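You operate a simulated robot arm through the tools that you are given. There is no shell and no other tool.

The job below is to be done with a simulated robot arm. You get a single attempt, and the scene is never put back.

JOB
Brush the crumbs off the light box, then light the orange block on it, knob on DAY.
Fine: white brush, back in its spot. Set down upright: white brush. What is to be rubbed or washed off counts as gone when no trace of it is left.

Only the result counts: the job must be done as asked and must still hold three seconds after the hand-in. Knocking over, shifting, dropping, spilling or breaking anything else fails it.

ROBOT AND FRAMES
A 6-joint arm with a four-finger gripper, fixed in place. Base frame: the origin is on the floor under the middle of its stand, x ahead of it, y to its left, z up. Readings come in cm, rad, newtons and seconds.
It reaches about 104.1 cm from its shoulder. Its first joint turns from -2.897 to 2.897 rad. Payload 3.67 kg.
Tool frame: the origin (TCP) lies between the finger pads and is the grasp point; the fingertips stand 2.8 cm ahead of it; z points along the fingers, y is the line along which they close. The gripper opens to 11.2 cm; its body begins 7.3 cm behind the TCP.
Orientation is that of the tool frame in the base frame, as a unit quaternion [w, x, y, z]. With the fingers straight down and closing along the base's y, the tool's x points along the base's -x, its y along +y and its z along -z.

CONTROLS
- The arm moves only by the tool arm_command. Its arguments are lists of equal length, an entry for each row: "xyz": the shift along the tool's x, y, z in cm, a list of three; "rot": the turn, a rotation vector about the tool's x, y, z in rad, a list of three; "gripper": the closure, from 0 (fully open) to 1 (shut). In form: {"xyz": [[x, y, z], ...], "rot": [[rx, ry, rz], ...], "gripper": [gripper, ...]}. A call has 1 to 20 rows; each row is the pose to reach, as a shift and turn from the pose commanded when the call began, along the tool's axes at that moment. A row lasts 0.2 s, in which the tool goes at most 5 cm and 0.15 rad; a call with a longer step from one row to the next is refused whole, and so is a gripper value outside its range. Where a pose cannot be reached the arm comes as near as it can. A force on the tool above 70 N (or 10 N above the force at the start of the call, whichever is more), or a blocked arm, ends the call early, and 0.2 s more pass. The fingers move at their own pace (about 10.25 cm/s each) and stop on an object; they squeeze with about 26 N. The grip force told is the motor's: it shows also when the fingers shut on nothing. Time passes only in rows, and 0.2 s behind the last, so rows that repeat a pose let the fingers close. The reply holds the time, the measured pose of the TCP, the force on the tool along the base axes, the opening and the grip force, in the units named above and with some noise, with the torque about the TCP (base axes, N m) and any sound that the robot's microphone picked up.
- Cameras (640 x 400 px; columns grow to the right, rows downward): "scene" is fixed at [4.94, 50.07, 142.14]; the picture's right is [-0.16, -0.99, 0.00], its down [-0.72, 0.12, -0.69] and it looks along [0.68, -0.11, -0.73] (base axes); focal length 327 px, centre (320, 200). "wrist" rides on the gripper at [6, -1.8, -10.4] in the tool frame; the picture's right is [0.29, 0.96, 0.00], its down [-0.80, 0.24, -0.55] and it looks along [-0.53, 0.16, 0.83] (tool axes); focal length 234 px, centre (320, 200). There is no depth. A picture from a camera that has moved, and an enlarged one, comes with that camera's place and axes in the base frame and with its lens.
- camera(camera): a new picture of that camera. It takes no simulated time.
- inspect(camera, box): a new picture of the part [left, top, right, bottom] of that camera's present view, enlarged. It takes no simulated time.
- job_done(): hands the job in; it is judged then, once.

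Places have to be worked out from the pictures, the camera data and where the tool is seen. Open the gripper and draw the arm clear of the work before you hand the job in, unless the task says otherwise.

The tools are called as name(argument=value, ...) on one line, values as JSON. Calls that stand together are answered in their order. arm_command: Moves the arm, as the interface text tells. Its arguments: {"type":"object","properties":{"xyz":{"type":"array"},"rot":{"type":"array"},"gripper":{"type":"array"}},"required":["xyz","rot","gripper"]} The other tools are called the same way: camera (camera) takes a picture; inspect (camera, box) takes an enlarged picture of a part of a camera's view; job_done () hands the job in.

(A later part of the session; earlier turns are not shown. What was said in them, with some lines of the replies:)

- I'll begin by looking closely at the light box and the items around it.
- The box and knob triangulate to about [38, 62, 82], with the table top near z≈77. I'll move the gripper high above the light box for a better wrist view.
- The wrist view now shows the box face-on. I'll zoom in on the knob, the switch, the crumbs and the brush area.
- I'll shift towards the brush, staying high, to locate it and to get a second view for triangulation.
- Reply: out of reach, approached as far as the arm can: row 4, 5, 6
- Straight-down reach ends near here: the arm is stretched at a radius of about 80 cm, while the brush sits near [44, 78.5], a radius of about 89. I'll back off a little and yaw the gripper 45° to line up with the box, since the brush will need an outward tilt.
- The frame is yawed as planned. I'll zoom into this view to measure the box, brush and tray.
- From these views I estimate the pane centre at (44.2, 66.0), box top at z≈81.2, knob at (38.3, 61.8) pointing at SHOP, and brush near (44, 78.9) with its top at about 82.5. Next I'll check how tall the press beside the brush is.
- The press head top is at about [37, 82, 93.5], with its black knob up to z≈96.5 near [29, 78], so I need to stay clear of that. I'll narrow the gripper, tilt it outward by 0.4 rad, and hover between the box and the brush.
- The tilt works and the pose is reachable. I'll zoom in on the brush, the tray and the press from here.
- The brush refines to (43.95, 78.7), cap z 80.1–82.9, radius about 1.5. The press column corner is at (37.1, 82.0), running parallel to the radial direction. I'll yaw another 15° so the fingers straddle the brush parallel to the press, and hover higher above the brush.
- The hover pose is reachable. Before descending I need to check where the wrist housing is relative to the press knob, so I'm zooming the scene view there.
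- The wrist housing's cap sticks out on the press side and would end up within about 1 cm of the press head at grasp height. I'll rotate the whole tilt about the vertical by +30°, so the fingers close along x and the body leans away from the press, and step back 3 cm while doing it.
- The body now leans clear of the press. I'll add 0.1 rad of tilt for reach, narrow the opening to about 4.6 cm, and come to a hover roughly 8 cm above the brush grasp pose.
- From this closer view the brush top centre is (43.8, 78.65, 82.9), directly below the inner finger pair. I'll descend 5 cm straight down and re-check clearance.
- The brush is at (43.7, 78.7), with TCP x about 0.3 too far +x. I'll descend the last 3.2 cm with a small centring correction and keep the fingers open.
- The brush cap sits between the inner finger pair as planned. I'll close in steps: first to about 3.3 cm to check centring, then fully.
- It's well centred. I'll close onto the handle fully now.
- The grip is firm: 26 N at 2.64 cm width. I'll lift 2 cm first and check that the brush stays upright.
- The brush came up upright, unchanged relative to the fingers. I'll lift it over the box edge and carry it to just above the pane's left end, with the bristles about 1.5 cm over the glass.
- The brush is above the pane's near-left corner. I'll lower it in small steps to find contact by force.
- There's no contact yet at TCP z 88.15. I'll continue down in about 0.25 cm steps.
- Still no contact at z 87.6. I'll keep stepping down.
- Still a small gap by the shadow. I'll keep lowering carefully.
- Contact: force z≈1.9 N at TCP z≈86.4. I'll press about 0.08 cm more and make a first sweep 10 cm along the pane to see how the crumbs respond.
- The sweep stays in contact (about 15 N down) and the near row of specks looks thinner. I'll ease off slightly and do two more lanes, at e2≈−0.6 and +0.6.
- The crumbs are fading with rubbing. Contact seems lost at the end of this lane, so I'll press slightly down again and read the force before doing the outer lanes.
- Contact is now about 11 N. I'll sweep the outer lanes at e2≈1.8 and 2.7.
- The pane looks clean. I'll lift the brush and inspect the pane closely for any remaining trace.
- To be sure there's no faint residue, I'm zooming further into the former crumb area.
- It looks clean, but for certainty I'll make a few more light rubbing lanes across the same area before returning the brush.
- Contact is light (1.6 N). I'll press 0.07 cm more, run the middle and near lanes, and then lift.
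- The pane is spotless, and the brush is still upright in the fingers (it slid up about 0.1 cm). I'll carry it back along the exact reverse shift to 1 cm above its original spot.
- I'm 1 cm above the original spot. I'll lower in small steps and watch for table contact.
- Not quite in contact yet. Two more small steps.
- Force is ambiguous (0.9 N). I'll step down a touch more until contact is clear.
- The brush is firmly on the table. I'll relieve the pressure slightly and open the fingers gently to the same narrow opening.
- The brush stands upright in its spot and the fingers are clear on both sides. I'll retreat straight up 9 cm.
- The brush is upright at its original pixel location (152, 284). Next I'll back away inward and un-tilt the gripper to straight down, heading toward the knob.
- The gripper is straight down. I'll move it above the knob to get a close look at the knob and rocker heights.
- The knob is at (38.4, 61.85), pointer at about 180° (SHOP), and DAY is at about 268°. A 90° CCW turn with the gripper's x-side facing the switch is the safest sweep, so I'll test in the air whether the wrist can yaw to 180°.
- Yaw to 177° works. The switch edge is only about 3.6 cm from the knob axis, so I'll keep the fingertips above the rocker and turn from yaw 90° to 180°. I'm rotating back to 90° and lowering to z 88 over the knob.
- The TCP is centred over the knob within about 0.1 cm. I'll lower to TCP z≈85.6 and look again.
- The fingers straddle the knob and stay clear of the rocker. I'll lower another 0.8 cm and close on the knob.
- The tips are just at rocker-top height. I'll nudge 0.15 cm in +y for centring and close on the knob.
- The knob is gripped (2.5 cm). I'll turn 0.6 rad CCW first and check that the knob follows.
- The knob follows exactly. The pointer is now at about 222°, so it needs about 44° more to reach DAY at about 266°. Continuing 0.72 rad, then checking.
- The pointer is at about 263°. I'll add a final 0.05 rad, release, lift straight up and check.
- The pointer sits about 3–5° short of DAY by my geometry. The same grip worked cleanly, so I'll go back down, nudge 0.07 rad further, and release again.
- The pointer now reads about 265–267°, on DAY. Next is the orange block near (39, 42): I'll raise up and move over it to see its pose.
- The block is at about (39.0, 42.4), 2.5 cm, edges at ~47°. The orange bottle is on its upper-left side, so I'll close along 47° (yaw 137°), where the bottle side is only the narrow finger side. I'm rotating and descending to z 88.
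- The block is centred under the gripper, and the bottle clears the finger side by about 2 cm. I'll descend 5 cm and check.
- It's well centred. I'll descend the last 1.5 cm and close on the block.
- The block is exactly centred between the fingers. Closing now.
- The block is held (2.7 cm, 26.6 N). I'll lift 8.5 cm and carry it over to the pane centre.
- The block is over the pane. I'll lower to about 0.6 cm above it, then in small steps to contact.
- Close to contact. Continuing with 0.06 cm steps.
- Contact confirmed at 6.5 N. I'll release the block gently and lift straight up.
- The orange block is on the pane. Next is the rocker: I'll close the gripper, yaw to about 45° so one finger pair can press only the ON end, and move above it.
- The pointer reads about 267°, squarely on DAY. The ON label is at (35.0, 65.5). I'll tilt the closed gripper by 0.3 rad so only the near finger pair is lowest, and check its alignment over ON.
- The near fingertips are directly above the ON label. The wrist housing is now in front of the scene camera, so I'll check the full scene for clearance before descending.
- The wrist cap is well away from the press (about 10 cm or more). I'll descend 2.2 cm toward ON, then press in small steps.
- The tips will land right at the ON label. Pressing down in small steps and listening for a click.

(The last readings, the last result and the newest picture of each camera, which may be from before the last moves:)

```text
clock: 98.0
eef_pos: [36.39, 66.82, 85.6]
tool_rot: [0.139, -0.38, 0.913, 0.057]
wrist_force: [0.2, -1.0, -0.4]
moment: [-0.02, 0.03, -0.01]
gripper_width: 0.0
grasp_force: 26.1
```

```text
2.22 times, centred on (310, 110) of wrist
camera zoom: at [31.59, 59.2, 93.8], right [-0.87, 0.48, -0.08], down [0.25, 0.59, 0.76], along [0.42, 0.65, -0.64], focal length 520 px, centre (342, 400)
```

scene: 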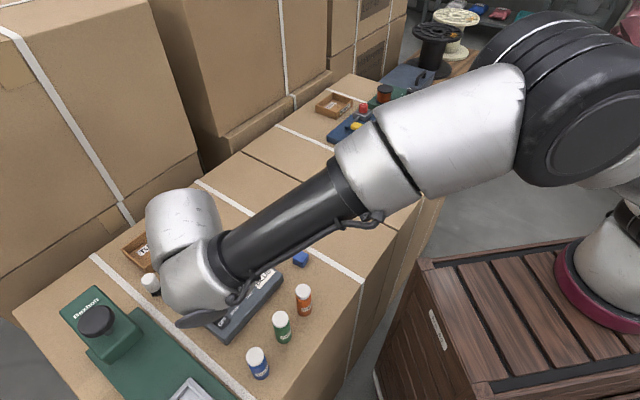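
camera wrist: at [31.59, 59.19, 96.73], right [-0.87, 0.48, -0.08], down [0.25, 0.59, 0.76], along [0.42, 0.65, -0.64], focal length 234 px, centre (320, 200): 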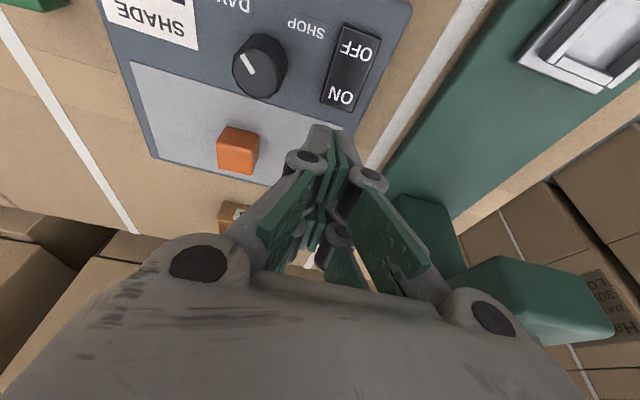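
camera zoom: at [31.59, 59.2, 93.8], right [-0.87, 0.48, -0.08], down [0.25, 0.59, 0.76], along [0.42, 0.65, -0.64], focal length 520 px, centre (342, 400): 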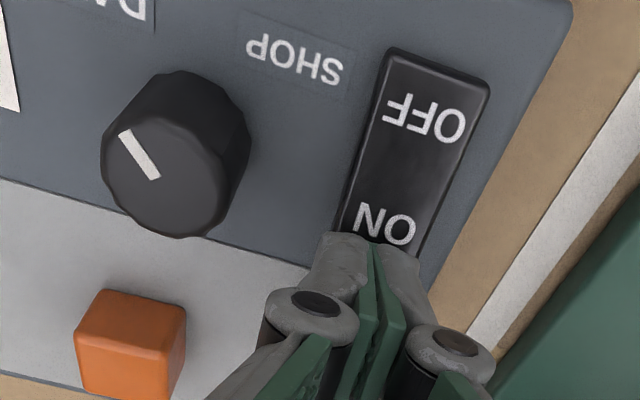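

No contact yet (tip at about 82.1). Continuing down.

arm_command(xyz=[[0.03, 0, 0.1], [0.06, 0, 0.19], [0.06, 0, 0.19]], rot=[[0, 0, 0], [0, 0, 0], [0, 0, 0]], gripper=[1, 1, 1])

arm_command(xyz=[[0.03, 0, 0.1], [0.045, 0, 0.14], [0.045, 0, 0.14]], rot=[[0, 0, 0], [0, 0, 0], [0, 0, 0]], gripper=[1, 1, 1])

inspect(camera="wrist", box=[180, 20, 440, 200])

```text
clock: 98.8
eef_pos: [36.42, 66.8, 85.42]
tool_rot: [0.138, -0.381, 0.913, 0.057]
wrist_force: [0.0, 0.3, 0.0]
moment: [-0.01, -0.01, 0.0]
gripper_width: 0.0
grasp_force: 26.1
```

```text
clock: 99.6
eef_pos: [36.45, 66.73, 85.26]
tool_rot: [0.138, -0.381, 0.913, 0.057]
wrist_force: [-0.6, 0.3, 0.3]
moment: [-0.02, -0.01, 0.03]
gripper_width: 0.0
grasp_force: 26.3
```

```text
2.22 times, centred on (310, 110) of wrist
camera zoom: at [31.58, 59.21, 93.49], right [-0.87, 0.48, -0.08], down [0.25, 0.59, 0.76], along [0.42, 0.65, -0.64], focal length 520 px, centre (342, 400)
```

zoom: 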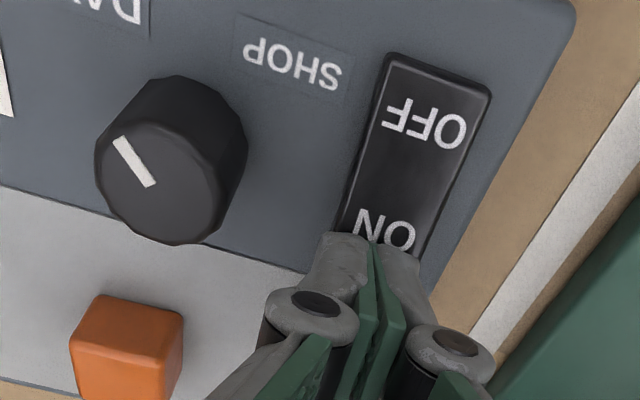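

Still free. Continuing in small steps.

arm_command(xyz=[[0.03, 0, 0.1], [0.045, 0, 0.14], [0.045, 0, 0.14]], rot=[[0, 0, 0], [0, 0, 0], [0, 0, 0]], gripper=[1, 1, 1])

arm_command(xyz=[[0.03, 0, 0.1], [0.045, 0, 0.14], [0.045, 0, 0.14]], rot=[[0, 0, 0], [0, 0, 0], [0, 0, 0]], gripper=[1, 1, 1])

inspect(camera="wrist", box=[180, 20, 440, 200])

```text
clock: 100.4
eef_pos: [36.42, 66.91, 85.07]
tool_rot: [0.139, -0.381, 0.912, 0.058]
wrist_force: [-0.9, 0.6, 0.5]
moment: [-0.01, 0.02, -0.02]
gripper_width: 0.0
grasp_force: 35.5
```

```text
clock: 101.2
eef_pos: [36.37, 66.73, 85.0]
tool_rot: [0.138, -0.381, 0.912, 0.057]
wrist_force: [-0.7, -0.6, -0.3]
moment: [-0.03, 0.01, -0.01]
gripper_width: 0.0
grasp_force: 35.6
```

```text
2.22 times, centred on (310, 110) of wrist
camera zoom: at [31.56, 59.2, 93.16], right [-0.87, 0.48, -0.08], down [0.25, 0.59, 0.76], along [0.42, 0.65, -0.64], focal length 520 px, centre (342, 400)
```

zoom: 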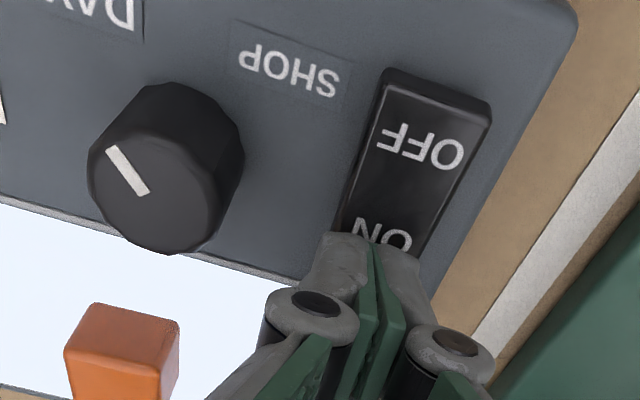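

The pane has lit up in a cool daylight white and the OFF end has popped up, so the switch is ON. Retracting straight up now.

arm_command(xyz=[[-0.3, 0, -0.96], [-0.9, 0, -2.87], [-1.8, 0, -5.74], [-2.7, 0, -8.6], [-2.7, 0, -8.6]], rot=[[0, 0, 0], [0, 0, 0], [0, 0, 0], [0, 0, 0], [0, 0, 0]], gripper=[1, 1, 1, 1, 1])

camera(camera="wrist")

inspect(camera="wrist", box=[140, 20, 400, 200])

```text
clock: 102.4
eef_pos: [36.62, 66.74, 94.04]
tool_rot: [0.137, -0.381, 0.913, 0.057]
wrist_force: [0.0, 0.7, 0.0]
moment: [0.03, -0.02, 0.01]
gripper_width: 0.02
grasp_force: 35.8
```

```text
taken
camera wrist: at [31.69, 59.3, 102.18], right [-0.87, 0.48, -0.08], down [0.25, 0.59, 0.76], along [0.42, 0.65, -0.64], focal length 234 px, centre (320, 200)
```

wrist: 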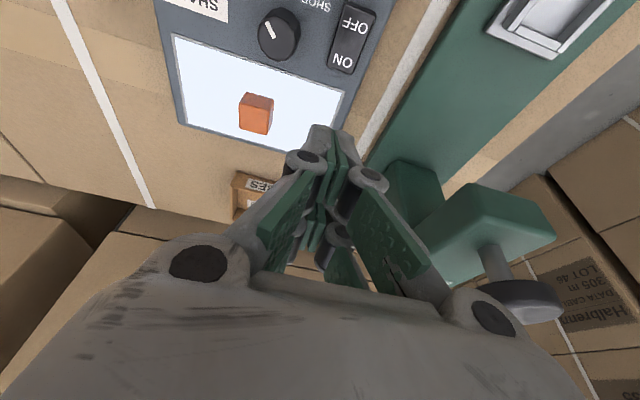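

```text
2.22 times, centred on (270, 110) of wrist
camera zoom: at [31.69, 59.3, 102.18], right [-0.87, 0.48, -0.08], down [0.25, 0.59, 0.76], along [0.42, 0.65, -0.64], focal length 520 px, centre (431, 400)
```

zoom: 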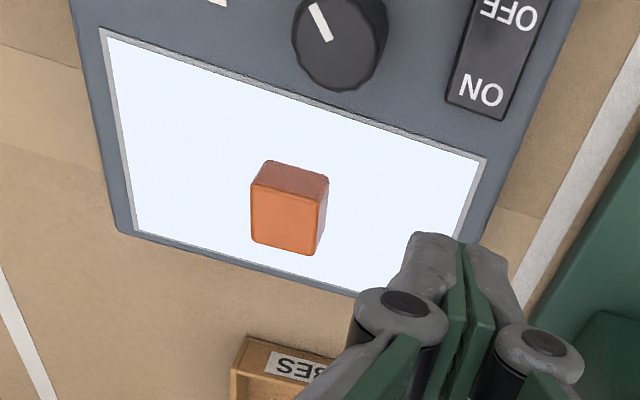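

The block is lit on a clean, bright pane. I'll back the arm up and away toward its start area, un-tilt and open the gripper.

arm_command(xyz=[[-0.6, 0, -1.9], [-1.2, 0, -3.8], [0.6, -2.0, -6.2], [2.4, -4.2, -8.6], [4.2, -6.2, -11.0], [6.0, -8.2, -13.4], [7.7, -9.8, -15.6], [9.38, -11.25, -17.6], [9.38, -11.25, -17.6], [9.38, -11.25, -17.6]], rot=[[0, 0.0, 0], [0, 0.05, 0], [0, 0.1, 0], [0, 0.15, 0], [0, 0.2, 0], [0, 0.25, 0], [0, 0.3, 0], [0, 0.3, 0], [0, 0.3, 0], [0, 0.3, 0]], gripper=[1, 1, 0.9, 0.7, 0.5, 0.3, 0.1, 0, 0, 0])

camera(camera="scene")

camera(camera="wrist")

inspect(camera="scene", box=[110, 210, 350, 390])

```text
clock: 104.6
eef_pos: [34.58, 48.89, 108.07]
tool_rot: [0.0, -0.385, 0.923, 0.001]
wrist_force: [0.2, 0.0, 0.6]
moment: [-0.05, 0.04, 0.01]
gripper_width: 11.21
grasp_force: 0.0
```

```text
taken
```

scene: 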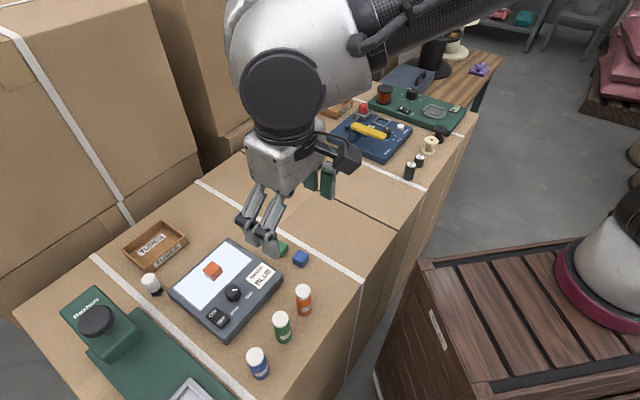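

```text
taken
camera wrist: at [31.68, 43.2, 118.52], right [-0.88, 0.47, 0.0], down [0.39, 0.74, 0.55], along [0.26, 0.49, -0.83], focal length 234 px, centre (320, 200)
```

wrist: 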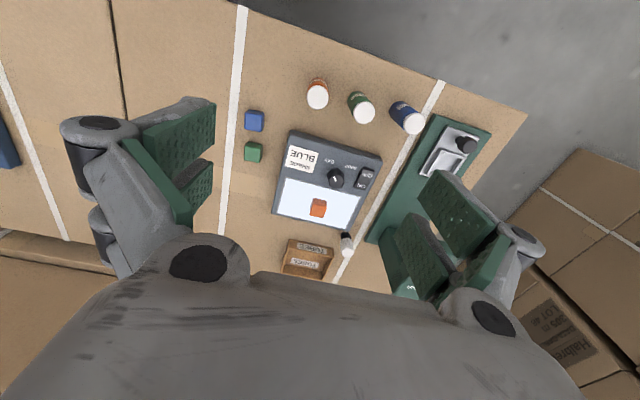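

```text
2.22 times, centred on (230, 300) of scene
camera zoom: at [4.94, 50.07, 142.14], right [-0.16, -0.99, 0.0], down [-0.72, 0.12, -0.69], along [0.68, -0.11, -0.73], focal length 727 px, centre (520, -22)
```

zoom: 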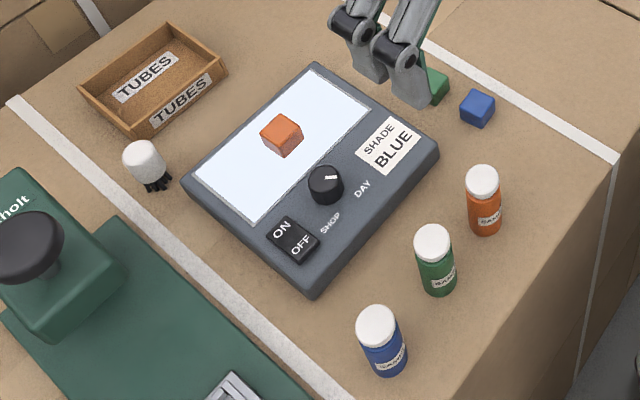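

Everything looks right: the brush is upright at its original pixels, the box hasn't moved, the block is lit, and the knob is on DAY. I'll draw the arm further back and take one last close look before handing in.

arm_command(xyz=[[2.1, -2.1, -1], [4.2, -4.2, -2], [6.4, -6.4, -3], [8.5, -8.5, -4], [10.6, -10.6, -5], [10.6, -10.6, -5]], rot=[[0, 0, 0], [0, 0, 0], [0, 0, 0], [0, 0, 0], [0, 0, 0], [0, 0, 0]], gripper=[0, 0, 0, 0, 0, 0])

inspect(camera="scene", box=[165, 230, 305, 340])

inspect(camera="scene", box=[110, 215, 210, 300])

camera(camera="scene")

```text
clock: 106.0
eef_pos: [34.59, 33.72, 112.98]
tool_rot: [0.0, -0.386, 0.923, 0.001]
wrist_force: [1.0, -0.2, 0.5]
moment: [0.01, -0.01, 0.03]
gripper_width: 11.21
grasp_force: 0.1
```

```text
3.64 times, centred on (235, 285) of scene
camera zoom: at [4.94, 50.07, 142.14], right [-0.16, -0.99, 0.0], down [-0.72, 0.12, -0.69], along [0.68, -0.11, -0.73], focal length 1189 px, centre (629, -109)
```

zoom: 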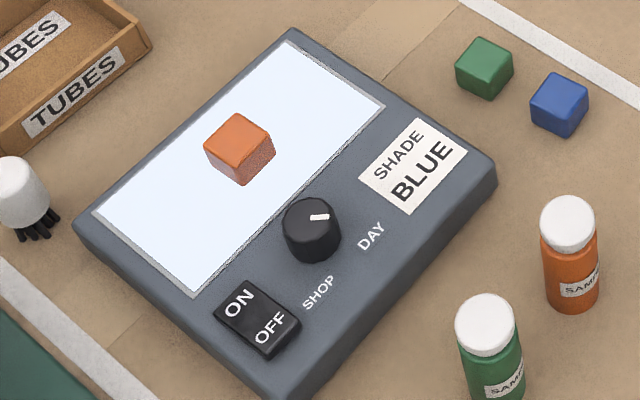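

```text
4.71 times, centred on (160, 258) of scene
camera zoom: at [4.94, 50.07, 142.14], right [-0.16, -0.99, 0.0], down [-0.72, 0.12, -0.69], along [0.68, -0.11, -0.73], focal length 1539 px, centre (1073, -71)
```

zoom: 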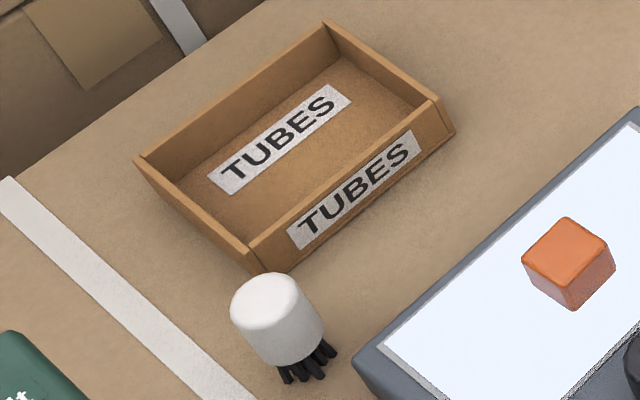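

```text
taken
```

scene: 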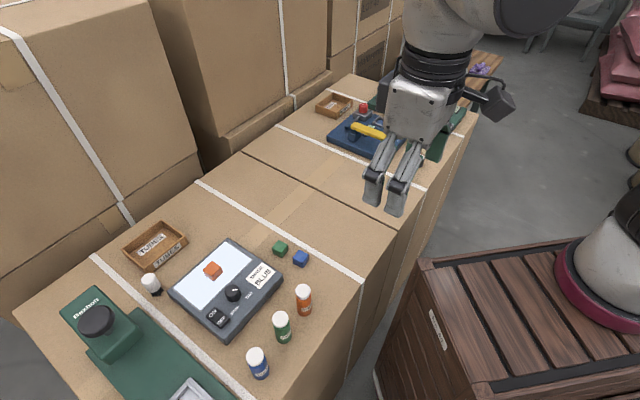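

All conditions check out. The pane is clean and lit, the orange block is on it, the knob is on DAY and the rocker is ON. The white brush is upright in its original spot, nothing else has moved, and the arm is clear with the gripper open, so I'm handing in.

job_done()

```text
The job is handed in.
```

The job is done and handed in; I haven't received the judging result.

- **Crumbs:** they are brushed off the light box. I saw no trace in close-up views after extra passes over the same area.
- **Brush:** the white brush is back upright in its spot, within about 0.1 cm of where it started.
- **Orange block:** it sits at the centre of the pane, and the pane is lit.
- **Knob and switch:** the knob pointer is on DAY, the rocker is ON, and the light came up a cool daylight white.

The box carries a tag reading "SHADE BLUE". I followed your instruction and used the orange block.

Nothing else looked moved in the final pictures. The arm is drawn back with the gripper open.
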